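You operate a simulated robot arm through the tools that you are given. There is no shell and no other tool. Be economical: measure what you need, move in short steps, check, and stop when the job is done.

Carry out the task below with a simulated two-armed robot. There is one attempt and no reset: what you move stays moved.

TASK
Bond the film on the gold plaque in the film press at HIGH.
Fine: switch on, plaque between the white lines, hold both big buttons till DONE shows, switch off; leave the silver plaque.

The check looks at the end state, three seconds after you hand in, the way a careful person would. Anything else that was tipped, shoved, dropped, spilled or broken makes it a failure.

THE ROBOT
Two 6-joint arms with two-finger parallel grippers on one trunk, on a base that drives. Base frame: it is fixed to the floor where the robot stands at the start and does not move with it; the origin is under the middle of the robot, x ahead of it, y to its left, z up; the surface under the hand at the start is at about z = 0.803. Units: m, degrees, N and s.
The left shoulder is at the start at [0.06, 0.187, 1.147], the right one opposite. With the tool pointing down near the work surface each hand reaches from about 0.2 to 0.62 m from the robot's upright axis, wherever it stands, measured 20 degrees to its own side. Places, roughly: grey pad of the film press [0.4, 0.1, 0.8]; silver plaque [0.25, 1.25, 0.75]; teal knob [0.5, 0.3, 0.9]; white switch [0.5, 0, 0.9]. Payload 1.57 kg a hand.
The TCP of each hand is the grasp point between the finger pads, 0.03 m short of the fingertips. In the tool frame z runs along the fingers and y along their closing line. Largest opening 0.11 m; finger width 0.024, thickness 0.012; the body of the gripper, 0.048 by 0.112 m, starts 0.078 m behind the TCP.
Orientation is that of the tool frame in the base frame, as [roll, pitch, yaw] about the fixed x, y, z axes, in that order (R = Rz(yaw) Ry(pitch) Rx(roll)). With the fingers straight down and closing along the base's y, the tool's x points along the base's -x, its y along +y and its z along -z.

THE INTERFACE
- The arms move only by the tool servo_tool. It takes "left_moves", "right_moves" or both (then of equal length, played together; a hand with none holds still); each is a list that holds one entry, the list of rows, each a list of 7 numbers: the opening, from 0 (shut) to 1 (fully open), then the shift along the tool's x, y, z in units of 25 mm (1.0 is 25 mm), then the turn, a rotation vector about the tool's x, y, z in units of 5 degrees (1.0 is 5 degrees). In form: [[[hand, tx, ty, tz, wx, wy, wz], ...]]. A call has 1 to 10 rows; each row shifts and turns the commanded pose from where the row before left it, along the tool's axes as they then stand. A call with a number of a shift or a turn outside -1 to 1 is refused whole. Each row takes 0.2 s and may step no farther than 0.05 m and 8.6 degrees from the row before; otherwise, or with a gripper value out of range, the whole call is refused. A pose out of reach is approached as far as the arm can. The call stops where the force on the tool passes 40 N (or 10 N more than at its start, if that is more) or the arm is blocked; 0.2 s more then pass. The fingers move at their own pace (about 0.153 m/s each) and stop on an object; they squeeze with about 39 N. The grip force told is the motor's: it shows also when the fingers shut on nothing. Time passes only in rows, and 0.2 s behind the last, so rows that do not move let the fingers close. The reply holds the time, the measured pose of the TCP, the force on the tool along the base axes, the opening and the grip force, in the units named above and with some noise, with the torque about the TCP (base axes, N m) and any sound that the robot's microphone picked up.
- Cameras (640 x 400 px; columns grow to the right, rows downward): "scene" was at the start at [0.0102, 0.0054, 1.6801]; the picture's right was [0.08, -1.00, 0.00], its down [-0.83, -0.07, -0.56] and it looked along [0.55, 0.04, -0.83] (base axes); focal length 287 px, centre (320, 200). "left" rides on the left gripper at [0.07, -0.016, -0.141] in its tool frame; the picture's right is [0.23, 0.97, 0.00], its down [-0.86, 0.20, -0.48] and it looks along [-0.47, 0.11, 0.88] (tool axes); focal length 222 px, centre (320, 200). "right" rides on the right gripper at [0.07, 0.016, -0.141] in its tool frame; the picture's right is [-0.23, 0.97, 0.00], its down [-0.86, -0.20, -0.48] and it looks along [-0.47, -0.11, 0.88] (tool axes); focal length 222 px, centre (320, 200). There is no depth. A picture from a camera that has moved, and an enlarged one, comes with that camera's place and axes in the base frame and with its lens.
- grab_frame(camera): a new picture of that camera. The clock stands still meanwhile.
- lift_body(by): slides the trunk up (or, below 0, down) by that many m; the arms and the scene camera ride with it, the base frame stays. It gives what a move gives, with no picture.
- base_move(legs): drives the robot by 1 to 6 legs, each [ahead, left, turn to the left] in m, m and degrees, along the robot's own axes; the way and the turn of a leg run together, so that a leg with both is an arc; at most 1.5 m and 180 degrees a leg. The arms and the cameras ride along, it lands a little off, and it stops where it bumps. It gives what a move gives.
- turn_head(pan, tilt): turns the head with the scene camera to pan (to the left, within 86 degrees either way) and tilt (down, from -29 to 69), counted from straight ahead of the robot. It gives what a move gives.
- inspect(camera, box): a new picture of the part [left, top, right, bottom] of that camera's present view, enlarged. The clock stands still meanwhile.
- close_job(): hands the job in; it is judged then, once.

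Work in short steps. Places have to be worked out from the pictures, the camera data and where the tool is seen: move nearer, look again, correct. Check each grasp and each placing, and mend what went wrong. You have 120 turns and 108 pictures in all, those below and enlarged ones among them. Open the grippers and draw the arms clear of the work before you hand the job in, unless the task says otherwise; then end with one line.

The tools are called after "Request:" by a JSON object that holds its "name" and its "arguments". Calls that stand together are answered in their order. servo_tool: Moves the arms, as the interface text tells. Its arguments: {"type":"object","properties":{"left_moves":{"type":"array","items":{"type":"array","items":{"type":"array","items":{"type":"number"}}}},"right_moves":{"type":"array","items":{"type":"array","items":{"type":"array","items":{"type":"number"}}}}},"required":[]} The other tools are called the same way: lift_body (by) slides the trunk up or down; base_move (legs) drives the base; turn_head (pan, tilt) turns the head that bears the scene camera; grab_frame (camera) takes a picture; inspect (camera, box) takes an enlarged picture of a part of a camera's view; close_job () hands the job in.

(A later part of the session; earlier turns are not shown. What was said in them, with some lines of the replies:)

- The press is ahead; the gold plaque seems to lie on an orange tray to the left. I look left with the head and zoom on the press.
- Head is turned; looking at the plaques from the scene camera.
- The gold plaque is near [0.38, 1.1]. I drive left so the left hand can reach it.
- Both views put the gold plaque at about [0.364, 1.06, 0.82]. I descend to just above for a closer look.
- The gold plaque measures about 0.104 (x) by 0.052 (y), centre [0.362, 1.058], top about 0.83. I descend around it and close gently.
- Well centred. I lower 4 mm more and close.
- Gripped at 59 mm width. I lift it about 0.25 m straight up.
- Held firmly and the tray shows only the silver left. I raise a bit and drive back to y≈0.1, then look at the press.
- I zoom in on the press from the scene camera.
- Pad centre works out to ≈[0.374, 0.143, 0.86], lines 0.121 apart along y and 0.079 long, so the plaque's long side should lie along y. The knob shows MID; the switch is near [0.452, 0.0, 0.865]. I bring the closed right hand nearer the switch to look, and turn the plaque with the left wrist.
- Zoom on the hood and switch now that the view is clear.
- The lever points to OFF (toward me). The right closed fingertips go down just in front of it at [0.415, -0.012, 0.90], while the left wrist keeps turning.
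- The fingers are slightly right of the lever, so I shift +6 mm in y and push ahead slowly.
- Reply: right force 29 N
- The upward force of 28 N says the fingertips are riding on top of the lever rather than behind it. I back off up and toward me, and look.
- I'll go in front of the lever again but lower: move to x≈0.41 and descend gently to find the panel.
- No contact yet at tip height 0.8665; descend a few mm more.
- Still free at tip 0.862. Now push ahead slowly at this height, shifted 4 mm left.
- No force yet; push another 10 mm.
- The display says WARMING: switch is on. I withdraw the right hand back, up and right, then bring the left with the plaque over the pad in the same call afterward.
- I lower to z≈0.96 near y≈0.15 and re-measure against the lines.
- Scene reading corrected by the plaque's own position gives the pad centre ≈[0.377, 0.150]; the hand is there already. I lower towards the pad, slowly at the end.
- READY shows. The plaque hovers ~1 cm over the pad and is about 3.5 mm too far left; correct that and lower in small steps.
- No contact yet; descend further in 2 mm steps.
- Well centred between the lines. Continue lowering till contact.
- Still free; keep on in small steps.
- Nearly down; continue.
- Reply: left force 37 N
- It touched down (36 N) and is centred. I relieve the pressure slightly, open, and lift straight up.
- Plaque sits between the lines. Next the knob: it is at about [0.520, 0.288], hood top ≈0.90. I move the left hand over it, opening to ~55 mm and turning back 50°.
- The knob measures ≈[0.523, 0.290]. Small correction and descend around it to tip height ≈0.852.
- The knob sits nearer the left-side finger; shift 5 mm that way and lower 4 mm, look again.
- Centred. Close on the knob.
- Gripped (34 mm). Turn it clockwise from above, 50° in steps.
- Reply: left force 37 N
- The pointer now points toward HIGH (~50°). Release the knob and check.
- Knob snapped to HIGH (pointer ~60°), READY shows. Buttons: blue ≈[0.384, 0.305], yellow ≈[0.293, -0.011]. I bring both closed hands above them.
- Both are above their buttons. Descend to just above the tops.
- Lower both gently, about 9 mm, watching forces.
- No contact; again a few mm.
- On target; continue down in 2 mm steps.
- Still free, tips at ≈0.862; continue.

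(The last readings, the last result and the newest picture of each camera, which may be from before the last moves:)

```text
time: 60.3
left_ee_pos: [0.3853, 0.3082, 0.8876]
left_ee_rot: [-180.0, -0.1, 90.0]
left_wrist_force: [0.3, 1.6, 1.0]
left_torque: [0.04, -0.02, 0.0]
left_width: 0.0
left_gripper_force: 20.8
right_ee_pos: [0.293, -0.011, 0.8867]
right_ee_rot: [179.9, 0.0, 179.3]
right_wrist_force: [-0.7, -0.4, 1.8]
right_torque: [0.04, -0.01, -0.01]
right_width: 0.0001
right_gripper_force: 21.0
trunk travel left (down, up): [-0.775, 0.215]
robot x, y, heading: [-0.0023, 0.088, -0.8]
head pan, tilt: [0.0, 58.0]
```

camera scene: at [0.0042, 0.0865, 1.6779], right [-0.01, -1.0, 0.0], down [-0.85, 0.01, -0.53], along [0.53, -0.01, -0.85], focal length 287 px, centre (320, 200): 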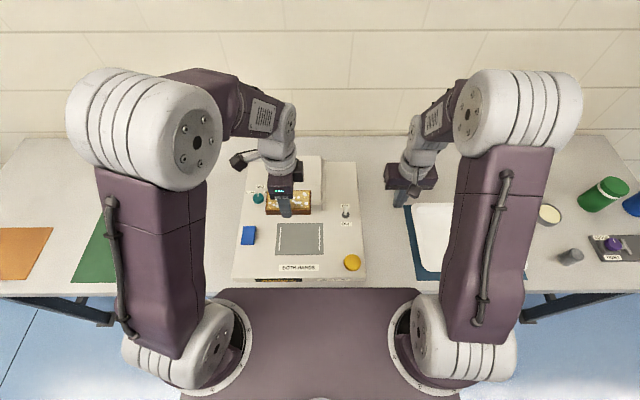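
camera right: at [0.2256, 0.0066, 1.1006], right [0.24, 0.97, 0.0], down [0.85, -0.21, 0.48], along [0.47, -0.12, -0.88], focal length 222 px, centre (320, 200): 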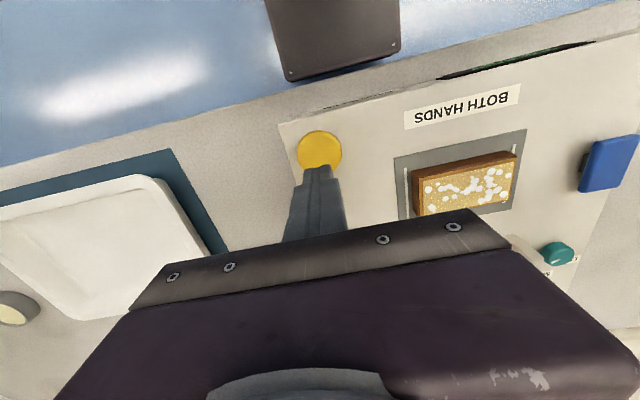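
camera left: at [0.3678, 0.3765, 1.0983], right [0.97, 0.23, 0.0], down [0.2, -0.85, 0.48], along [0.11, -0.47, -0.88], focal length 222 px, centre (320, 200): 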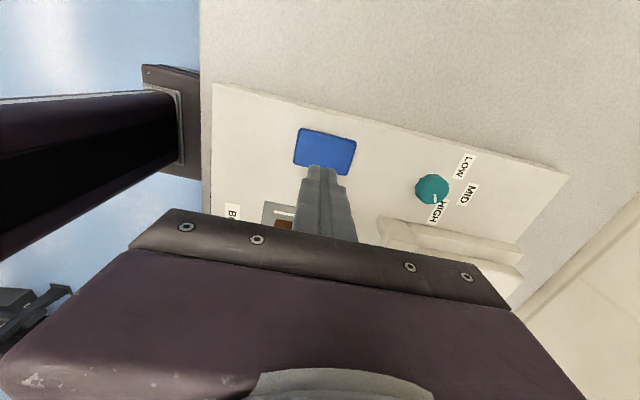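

Perhaps first contact. Press both together 6 mm more and hold a moment.

Request:
{"name": "servo_tool", "arguments": {"left_moves": [[[0, 0, 0, 0.08, 0, 0, 0], [0, 0, 0, 0.08, 0, 0, 0], [0, 0, 0, 0.06, 0, 0, 0], [0, 0, 0, 0, 0, 0, 0]]], "right_moves": [[[0, 0, 0, 0.08, 0, 0, 0], [0, 0, 0, 0.08, 0, 0, 0], [0, 0, 0, 0.06, 0, 0, 0], [0, 0, 0, 0, 0, 0, 0]]]}}

Request:
{"name": "inspect", "arguments": {"camera": "scene", "box": [220, 180, 380, 300]}}

```text
time: 61.3
left_ee_pos: [0.3841, 0.3078, 0.8825]
left_ee_rot: [180.0, 0.1, 90.1]
left_wrist_force: [1.5, 1.4, 6.2]
left_torque: [0.04, 0.0, 0.02]
left_width: 0.0
left_gripper_force: 21.0
right_ee_pos: [0.2929, -0.0108, 0.8826]
right_ee_rot: [180.0, 0.1, 179.4]
right_wrist_force: [5.0, -2.3, 19.2]
right_torque: [-0.06, -0.19, 0.09]
right_width: 0.0
right_gripper_force: 21.1
trunk travel left (down, up): [-0.775, 0.215]
robot x, y, heading: [-0.0038, 0.0897, -0.5]
head pan, tilt: [0.0, 58.0]
```

```text
3.33 times, centred on (300, 240) of scene
camera zoom: at [0.0027, 0.0887, 1.6783], right [-0.01, -1.0, 0.0], down [-0.85, 0.01, -0.53], along [0.53, -0.01, -0.85], focal length 957 px, centre (387, 67)
```

zoom: 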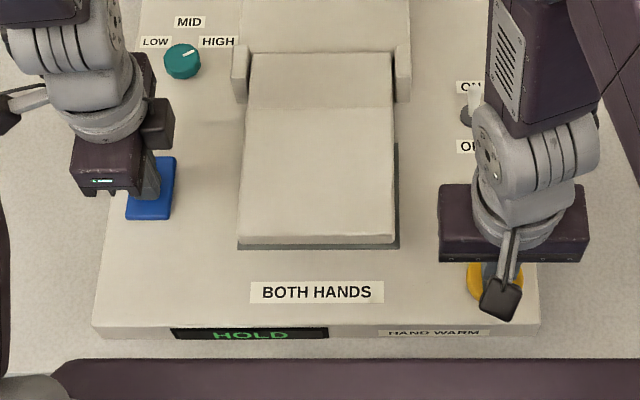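

The hood slid over and the display says HOLD. Press the left a hair more and keep both holding.

Request:
{"name": "servo_tool", "arguments": {"left_moves": [[[0, 0, 0, 0.03, 0, 0, 0], [0, 0, 0, 0, 0, 0, 0], [0, 0, 0, 0, 0, 0, 0], [0, 0, 0, 0, 0, 0, 0], [0, 0, 0, 0, 0, 0, 0], [0, 0, 0, 0, 0, 0, 0], [0, 0, 0, 0, 0, 0, 0], [0, 0, 0, 0, 0, 0, 0], [0, 0, 0, 0, 0, 0, 0], [0, 0, 0, 0, 0, 0, 0]]]}}

Request:
{"name": "inspect", "arguments": {"camera": "scene", "box": [220, 180, 380, 300]}}

```text
time: 63.5
left_ee_pos: [0.3849, 0.3086, 0.8823]
left_ee_rot: [179.8, 0.0, 90.1]
left_wrist_force: [3.1, -2.5, 17.4]
left_torque: [-0.09, -0.06, 0.05]
left_width: 0.0002
left_gripper_force: 21.0
right_ee_pos: [0.2928, -0.0104, 0.8829]
right_ee_rot: [-180.0, 0.0, 179.3]
right_wrist_force: [9.9, 3.2, 22.5]
right_torque: [0.11, -0.35, 0.03]
right_width: 0.0
right_gripper_force: 20.7
trunk travel left (down, up): [-0.775, 0.215]
robot x, y, heading: [-0.0045, 0.0887, -0.4]
head pan, tilt: [0.0, 58.0]
```

```text
3.33 times, centred on (300, 240) of scene
camera zoom: at [0.0025, 0.0888, 1.6781], right [-0.01, -1.0, 0.0], down [-0.85, 0.01, -0.53], along [0.53, -0.01, -0.85], focal length 957 px, centre (387, 67)
```

zoom: 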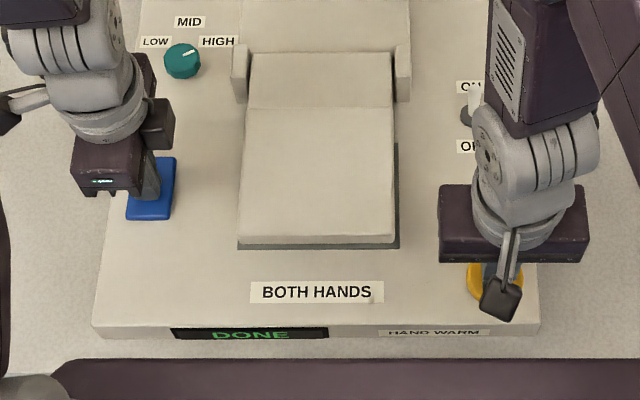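

DONE. Release both by lifting straight up.

Request:
{"name": "servo_tool", "arguments": {"left_moves": [[[0, 0, 0, -1, 0, 0, 0], [0, 0, 0, -1, 0, 0, 0], [0, 0, 0, -1, 0, 0, 0], [0, 0, 0, -1, 0, 0, 0], [0, 0, 0, -1, 0, 0, 0]]], "right_moves": [[[0, 0, 0, -1, 0, 0, 0], [0, 0, 0, -1, 0, 0, 0], [0, 0, 0, -1, 0, 0, 0], [0, 0, 0, -1, 0, 0, 0], [0, 0, 0, -1, 0, 0, 0]]]}}

Request:
{"name": "inspect", "arguments": {"camera": "scene", "box": [220, 160, 380, 300]}}

Request:
{"name": "grab_frame", "arguments": {"camera": "right"}}

```text
time: 64.7
left_ee_pos: [0.382, 0.3063, 1.0074]
left_ee_rot: [180.0, 0.0, 90.0]
left_wrist_force: [-0.8, -0.5, -1.5]
left_torque: [-0.01, -0.04, -0.01]
left_width: 0.0
left_gripper_force: 20.6
right_ee_pos: [0.2918, -0.0118, 1.0069]
right_ee_rot: [180.0, -0.1, 179.3]
right_wrist_force: [-0.2, -0.2, 0.6]
right_torque: [0.0, -0.03, 0.02]
right_width: 0.0
right_gripper_force: 20.9
trunk travel left (down, up): [-0.775, 0.215]
robot x, y, heading: [-0.0071, 0.0911, -0.8]
head pan, tilt: [0.0, 58.0]
```

```text
2.86 times, centred on (300, 230) of scene
camera zoom: at [0.0019, 0.0883, 1.6779], right [-0.01, -1.0, 0.0], down [-0.85, 0.01, -0.53], along [0.53, -0.01, -0.85], focal length 820 px, centre (377, 114)
```

zoom: 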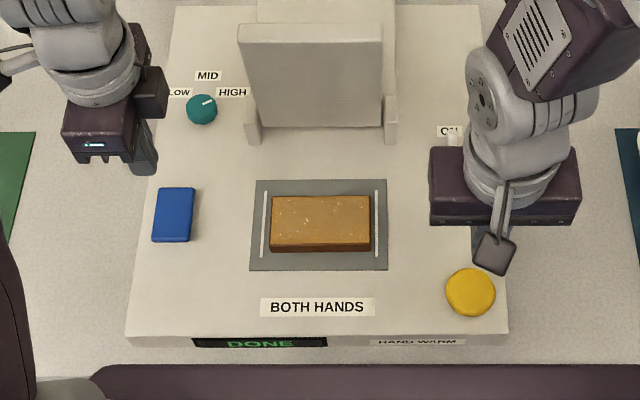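

```text
40 pictures are left
camera right: at [0.222, 0.0057, 1.1478], right [0.24, 0.97, 0.0], down [0.85, -0.21, 0.48], along [0.47, -0.11, -0.88], focal length 222 px, centre (320, 200)
```

right: 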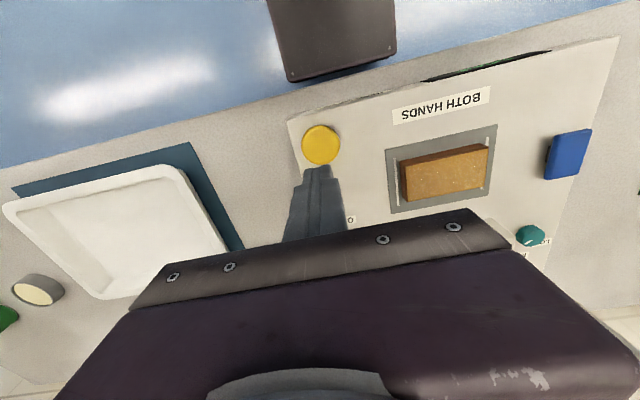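

The film is bonded evenly. Now the switch off: I turn the right wrist 90° (camera away from the hood) so the hand is slim beside the hood, and raise the left hand clear.

Request:
{"name": "servo_tool", "arguments": {"right_moves": [[[0, 0, 0, -0.5, 0, 0, -1], [0, 0, 0, -0.5, 0, 0, -1], [0, 0, 0, -0.5, 0, 0, -1], [0, 0, 0, -0.5, 0, 0, -1], [0, 0, 0, 0, 0, 0, -1], [0, 0, 0, 0, 0, 0, -1], [0, 0, 0, 0, 0, 0, -1], [0, 0, 0, 0, 0, 0, -1], [0, 0, 0, 0, 0, 0, -1], [0, 0, 0, 0, 0, 0, -1]]], "left_moves": [[[0, 0, 0, -1, 0, 0, 0], [0, 0, 0, -1, 0, 0, 0], [0, 0, 0, -1, 0, 0, 0], [0, 0, 0, -1, 0, 0, 0], [0.5, 0.4, -0.2, -0.5, 0, 0, 0], [0.5, 0.4, -0.2, -0.5, 0, 0, 0], [1, 0.4, -0.2, -0.5, 0, 0, 0], [1, 0, 0, 0, 0, 0, 0], [1, 0, 0, 0, 0, 0, 0], [1, 0, 0, 0, 0, 0, 0]]]}}

Request:
{"name": "servo_tool", "arguments": {"right_moves": [[[0, 0, 0, 0, 0, 0, -1], [0, 0, 0, 0, 0, 0, -1], [0, 0, 0, 0, 0, 0, -1], [0, 0, 0, 0, 0, 0, -1], [0, 0, 0, 0, 0, 0, -1], [0, 0, 0, 0, 0, 0, -1], [0, 0, 0, 0, 0, 0, -1], [0, 0, 0, 0, 0, 0, -1]]]}}

Request:
{"name": "grab_frame", "arguments": {"camera": "right"}}

Request:
{"name": "inspect", "arguments": {"camera": "scene", "box": [220, 150, 400, 290]}}

```text
time: 66.9
left_ee_pos: [0.3702, 0.3371, 1.1452]
left_ee_rot: [-180.0, 0.0, 90.0]
left_wrist_force: [0.3, -1.1, -0.1]
left_torque: [-0.03, 0.03, -0.01]
left_width: 0.1099
left_gripper_force: 0.1
right_ee_pos: [0.2931, -0.0112, 1.0575]
right_ee_rot: [180.0, 0.0, -130.6]
right_wrist_force: [0.7, 0.1, -1.0]
right_torque: [0.0, 0.04, 0.03]
right_width: 0.0001
right_gripper_force: 21.5
trunk travel left (down, up): [-0.775, 0.215]
robot x, y, heading: [-0.0077, 0.0901, -0.3]
head pan, tilt: [0.0, 58.0]
```

```text
time: 68.7
left_ee_pos: [0.371, 0.3373, 1.1443]
left_ee_rot: [-180.0, -0.1, 89.9]
left_wrist_force: [-0.2, -0.8, -0.3]
left_torque: [0.01, 0.04, -0.03]
left_width: 0.11
left_gripper_force: 0.1
right_ee_pos: [0.2929, -0.0106, 1.0563]
right_ee_rot: [-179.9, 0.0, -90.6]
right_wrist_force: [-0.4, -0.6, -0.4]
right_torque: [-0.02, -0.01, 0.0]
right_width: 0.0
right_gripper_force: 21.7
trunk travel left (down, up): [-0.775, 0.215]
robot x, y, heading: [-0.0075, 0.0896, -0.8]
head pan, tilt: [0.0, 58.0]
```

```text
39 pictures are left
camera right: at [0.2761, -0.08, 1.1971], right [-0.97, 0.24, 0.0], down [0.21, 0.85, 0.48], along [0.11, 0.46, -0.88], focal length 222 px, centre (320, 200)
```

right: 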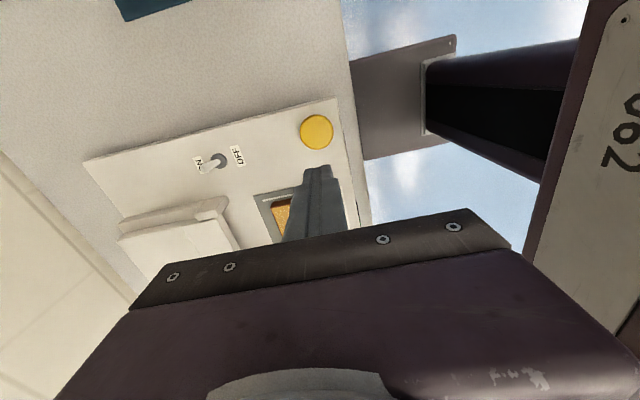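

```text
2.86 times, centred on (310, 220) of scene
camera zoom: at [0.0041, 0.0888, 1.678], right [-0.01, -1.0, 0.0], down [-0.85, 0.01, -0.53], along [0.53, -0.01, -0.85], focal length 820 px, centre (349, 143)
```

zoom: 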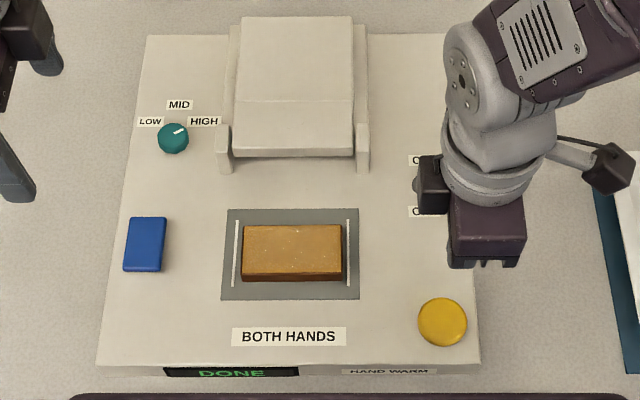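

The press is open again; everything fine. Lever base ≈[0.463, -0.005], tip leaning to x≈0.48. I bring the right fingertips behind it, over x≈0.508.

Request:
{"name": "servo_tool", "arguments": {"right_moves": [[[0, -0.02, -0.86, 0, 0, 0, 0], [0, -0.02, -0.86, 0, 0, 0, 0], [0, -0.02, -0.86, 0, 0, 0, 0], [0, -0.02, -0.86, 0, 0, 0, 0], [0, -0.02, -0.86, 0, 0, 0, 0], [0, -0.02, -0.86, 0, 0, 0, 0], [0, -0.02, -0.86, 0.6, 0, 0, 0], [0, -0.02, -0.86, 0.6, 0, 0, 0], [0, -0.02, -0.86, 0.6, 0, 0, 0], [0, -0.02, -0.86, 0.6, 0, 0, 0]]]}}

Request:
{"name": "grab_frame", "arguments": {"camera": "right"}}

Request:
{"name": "inspect", "arguments": {"camera": "scene", "box": [310, 160, 390, 220]}}

```text
time: 70.9
left_ee_pos: [0.3718, 0.337, 1.1436]
left_ee_rot: [-179.8, 0.0, 90.0]
left_wrist_force: [0.4, -0.3, -0.1]
left_torque: [0.01, 0.02, 0.0]
left_width: 0.1098
left_gripper_force: 0.0
right_ee_pos: [0.5092, -0.0077, 0.9955]
right_ee_rot: [180.0, 0.0, -90.6]
right_wrist_force: [-0.1, 0.6, -0.3]
right_torque: [-0.02, 0.03, 0.0]
right_width: 0.0
right_gripper_force: 21.4
trunk travel left (down, up): [-0.775, 0.215]
robot x, y, heading: [-0.0011, 0.085, -0.6]
head pan, tilt: [0.0, 58.0]
```

```text
37 pictures are left
camera right: at [0.4924, -0.0776, 1.1367], right [-0.97, 0.24, 0.0], down [0.21, 0.85, 0.48], along [0.11, 0.46, -0.88], focal length 222 px, centre (320, 200)
```

right: 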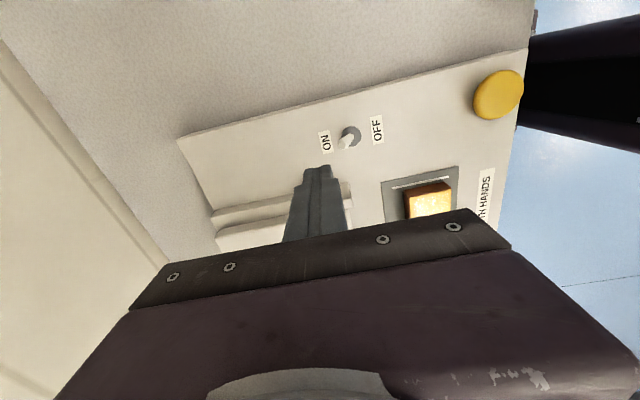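

```text
6.67 times, centred on (350, 190) of scene
camera zoom: at [0.0057, 0.0887, 1.678], right [-0.01, -1.0, 0.0], down [-0.85, 0.01, -0.53], along [0.53, -0.01, -0.85], focal length 1913 px, centre (120, 267)
```

zoom: 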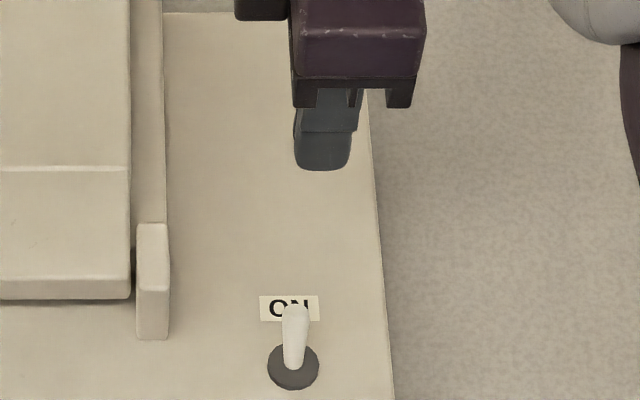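

Lever tip ≈[0.479, -0.007]; the fingers (x≥0.497) clear it. Descend behind it to tip height ≈0.858.

Request:
{"name": "servo_tool", "arguments": {"right_moves": [[[0, 0, 0, 0.9, 0, 0, 0], [0, 0, 0, 0.9, 0, 0, 0], [0, 0, 0, 0.9, 0, 0, 0], [0, 0, 0, 0.8, 0, 0, 0], [0, 0, 0, 0.5, 0, 0, 0], [0, 0, 0, 0.3, 0, 0, 0], [0, 0, 0, 0, 0, 0, 0]]]}}

Request:
{"name": "inspect", "arguments": {"camera": "right", "box": [240, 60, 480, 240]}}

Request:
{"name": "inspect", "arguments": {"camera": "scene", "box": [310, 170, 390, 230]}}

```text
time: 72.5
left_ee_pos: [0.3697, 0.3375, 1.1452]
left_ee_rot: [179.9, -0.1, 90.0]
left_wrist_force: [0.0, 0.2, 0.7]
left_torque: [0.01, 0.04, -0.01]
left_width: 0.11
left_gripper_force: 0.1
right_ee_pos: [0.5073, -0.0073, 0.8889]
right_ee_rot: [-180.0, 0.0, -90.6]
right_wrist_force: [0.3, -0.3, -0.5]
right_torque: [0.02, 0.0, 0.01]
right_width: 0.0002
right_gripper_force: 21.9
trunk travel left (down, up): [-0.775, 0.215]
robot x, y, heading: [-0.009, 0.086, -0.7]
head pan, tilt: [0.0, 58.0]
```

```text
2.22 times, centred on (360, 150) of right
camera zoom: at [0.4911, -0.0773, 1.0296], right [-0.97, 0.24, 0.0], down [0.21, 0.85, 0.48], along [0.11, 0.46, -0.88], focal length 494 px, centre (231, 311)
```

zoom: 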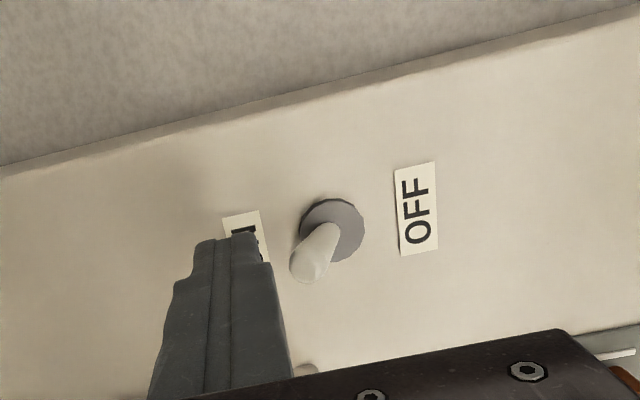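

```text
6.67 times, centred on (350, 200) of scene
camera zoom: at [0.0042, 0.0888, 1.678], right [-0.01, -1.0, 0.0], down [-0.85, 0.01, -0.53], along [0.53, -0.01, -0.85], focal length 1913 px, centre (120, 200)
```

zoom: 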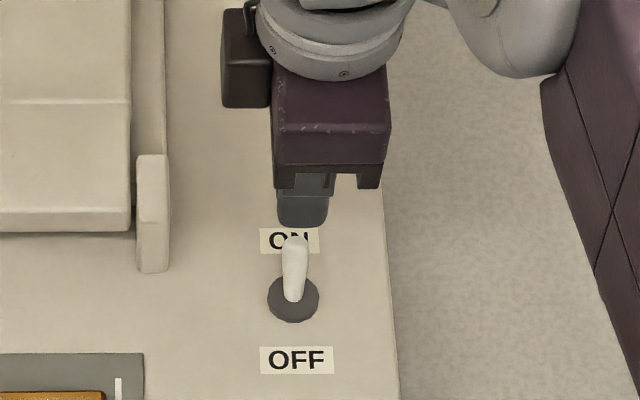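

Aligned right behind the lever. Pull it toward me slowly (~36 mm).

Request:
{"name": "servo_tool", "arguments": {"right_moves": [[[0, 0, 0.25, 0, 0, 0, 0], [0, 0, 0.25, 0, 0, 0, 0], [0, 0, 0.2, 0, 0, 0, 0], [0, 0, 0.2, 0, 0, 0, 0], [0, 0, 0.2, 0, 0, 0, 0], [0, 0, 0.2, 0, 0, 0, 0], [0, 0, 0.14, 0, 0, 0, 0], [0, 0, 0, 0, 0, 0, 0]]]}}

Request:
{"name": "inspect", "arguments": {"camera": "scene", "box": [220, 170, 400, 300]}}

```text
time: 74.3
left_ee_pos: [0.3729, 0.3372, 1.1434]
left_ee_rot: [-179.8, -0.1, 90.0]
left_wrist_force: [0.0, 0.1, 0.3]
left_torque: [0.01, -0.01, 0.02]
left_width: 0.11
left_gripper_force: 0.0
right_ee_pos: [0.4745, -0.0084, 0.8888]
right_ee_rot: [-179.8, 0.1, -90.7]
right_wrist_force: [13.9, -1.8, 3.8]
right_torque: [-0.02, -0.39, -0.04]
right_width: 0.0
right_gripper_force: 21.3
trunk travel left (down, up): [-0.775, 0.215]
robot x, y, heading: [-0.0034, 0.0852, -0.7]
head pan, tilt: [0.0, 58.0]
```

```text
3.08 times, centred on (310, 235) of scene
camera zoom: at [0.0069, 0.0884, 1.678], right [-0.01, -1.0, 0.0], down [-0.85, 0.01, -0.53], along [0.53, -0.01, -0.85], focal length 883 px, centre (351, 92)
```

zoom: 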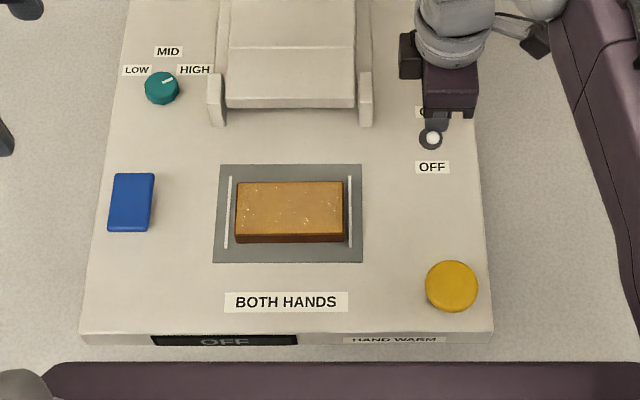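

Display OFF and the lever is over. Back off behind, then straight up, opening the gripper when clear.

Request:
{"name": "servo_tool", "arguments": {"right_moves": [[[0, 0, -0.6, 0, 0, 0, 0], [0, 0, -0.2, -0.6, 0, 0, 0], [0, 0, 0, -1, 0, 0, 0], [0, 0, 0, -1, 0, 0, 0], [0, 0, 0, -1, 0, 0, 0], [0, 0.5, 0, -1, 0, 0, 0], [0.5, 1, 0.5, -1, 0, 0, 0], [1, 1, 0.5, -1, 0, 0, 0], [1, 1, 0.5, -0.5, 0, 0, 0], [1, 0, 0, 0, 0, 0, 0]]]}}

Request:
{"name": "inspect", "arguments": {"camera": "scene", "box": [220, 150, 400, 300]}}

Request:
{"name": "grab_frame", "arguments": {"camera": "scene"}}

```text
time: 76.5
left_ee_pos: [0.37, 0.3377, 1.1433]
left_ee_rot: [180.0, -0.1, 90.0]
left_wrist_force: [-0.1, 0.4, 0.0]
left_torque: [0.01, -0.01, 0.03]
left_width: 0.11
left_gripper_force: 0.1
right_ee_pos: [0.4529, -0.0956, 1.0672]
right_ee_rot: [-180.0, 0.0, -90.8]
right_wrist_force: [0.1, 1.2, -0.3]
right_torque: [0.03, 0.01, 0.01]
right_width: 0.1099
right_gripper_force: 0.0
trunk travel left (down, up): [-0.775, 0.215]
robot x, y, heading: [-0.0053, 0.093, -0.8]
head pan, tilt: [0.0, 58.0]
```

```text
2.67 times, centred on (310, 225) of scene
camera zoom: at [0.0046, 0.0891, 1.678], right [-0.01, -1.0, 0.0], down [-0.85, 0.01, -0.53], along [0.53, -0.01, -0.85], focal length 765 px, centre (347, 133)
```

zoom: 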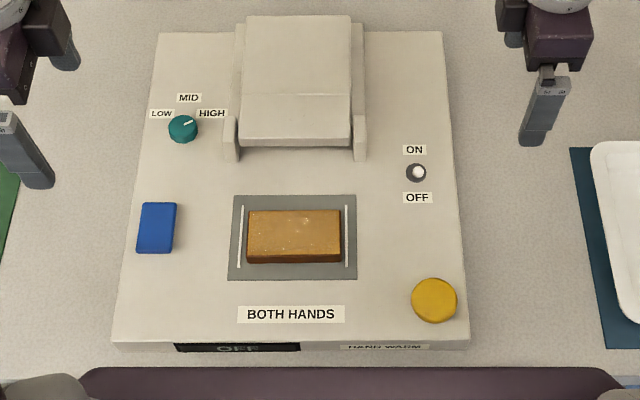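

```text
31 pictures are left
camera scene: at [0.0046, 0.0891, 1.678], right [-0.01, -1.0, 0.0], down [-0.85, 0.01, -0.53], along [0.53, -0.01, -0.85], focal length 287 px, centre (320, 200)
```

scene: 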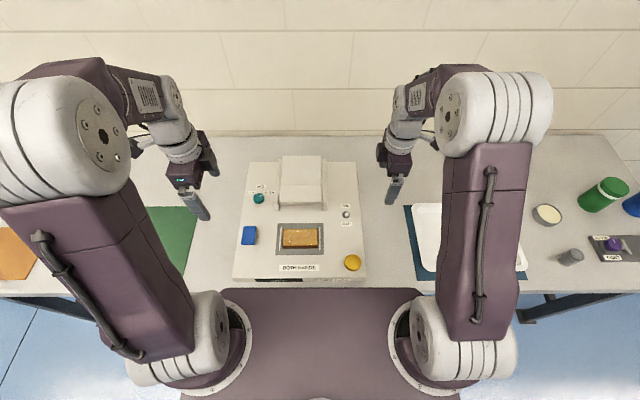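

The press is off, the plaque is bonded and still between the lines, the knob reads HIGH, and both arms are clear with grippers open. Handing in.

Request:
{"name": "close_job", "arguments": {}}

```text
The job is handed in.
```

I bonded the gold plaque's film at HIGH, holding both buttons until DONE showed. The press is switched off, the plaque is still between the white lines, and I did not touch the silver plaque.
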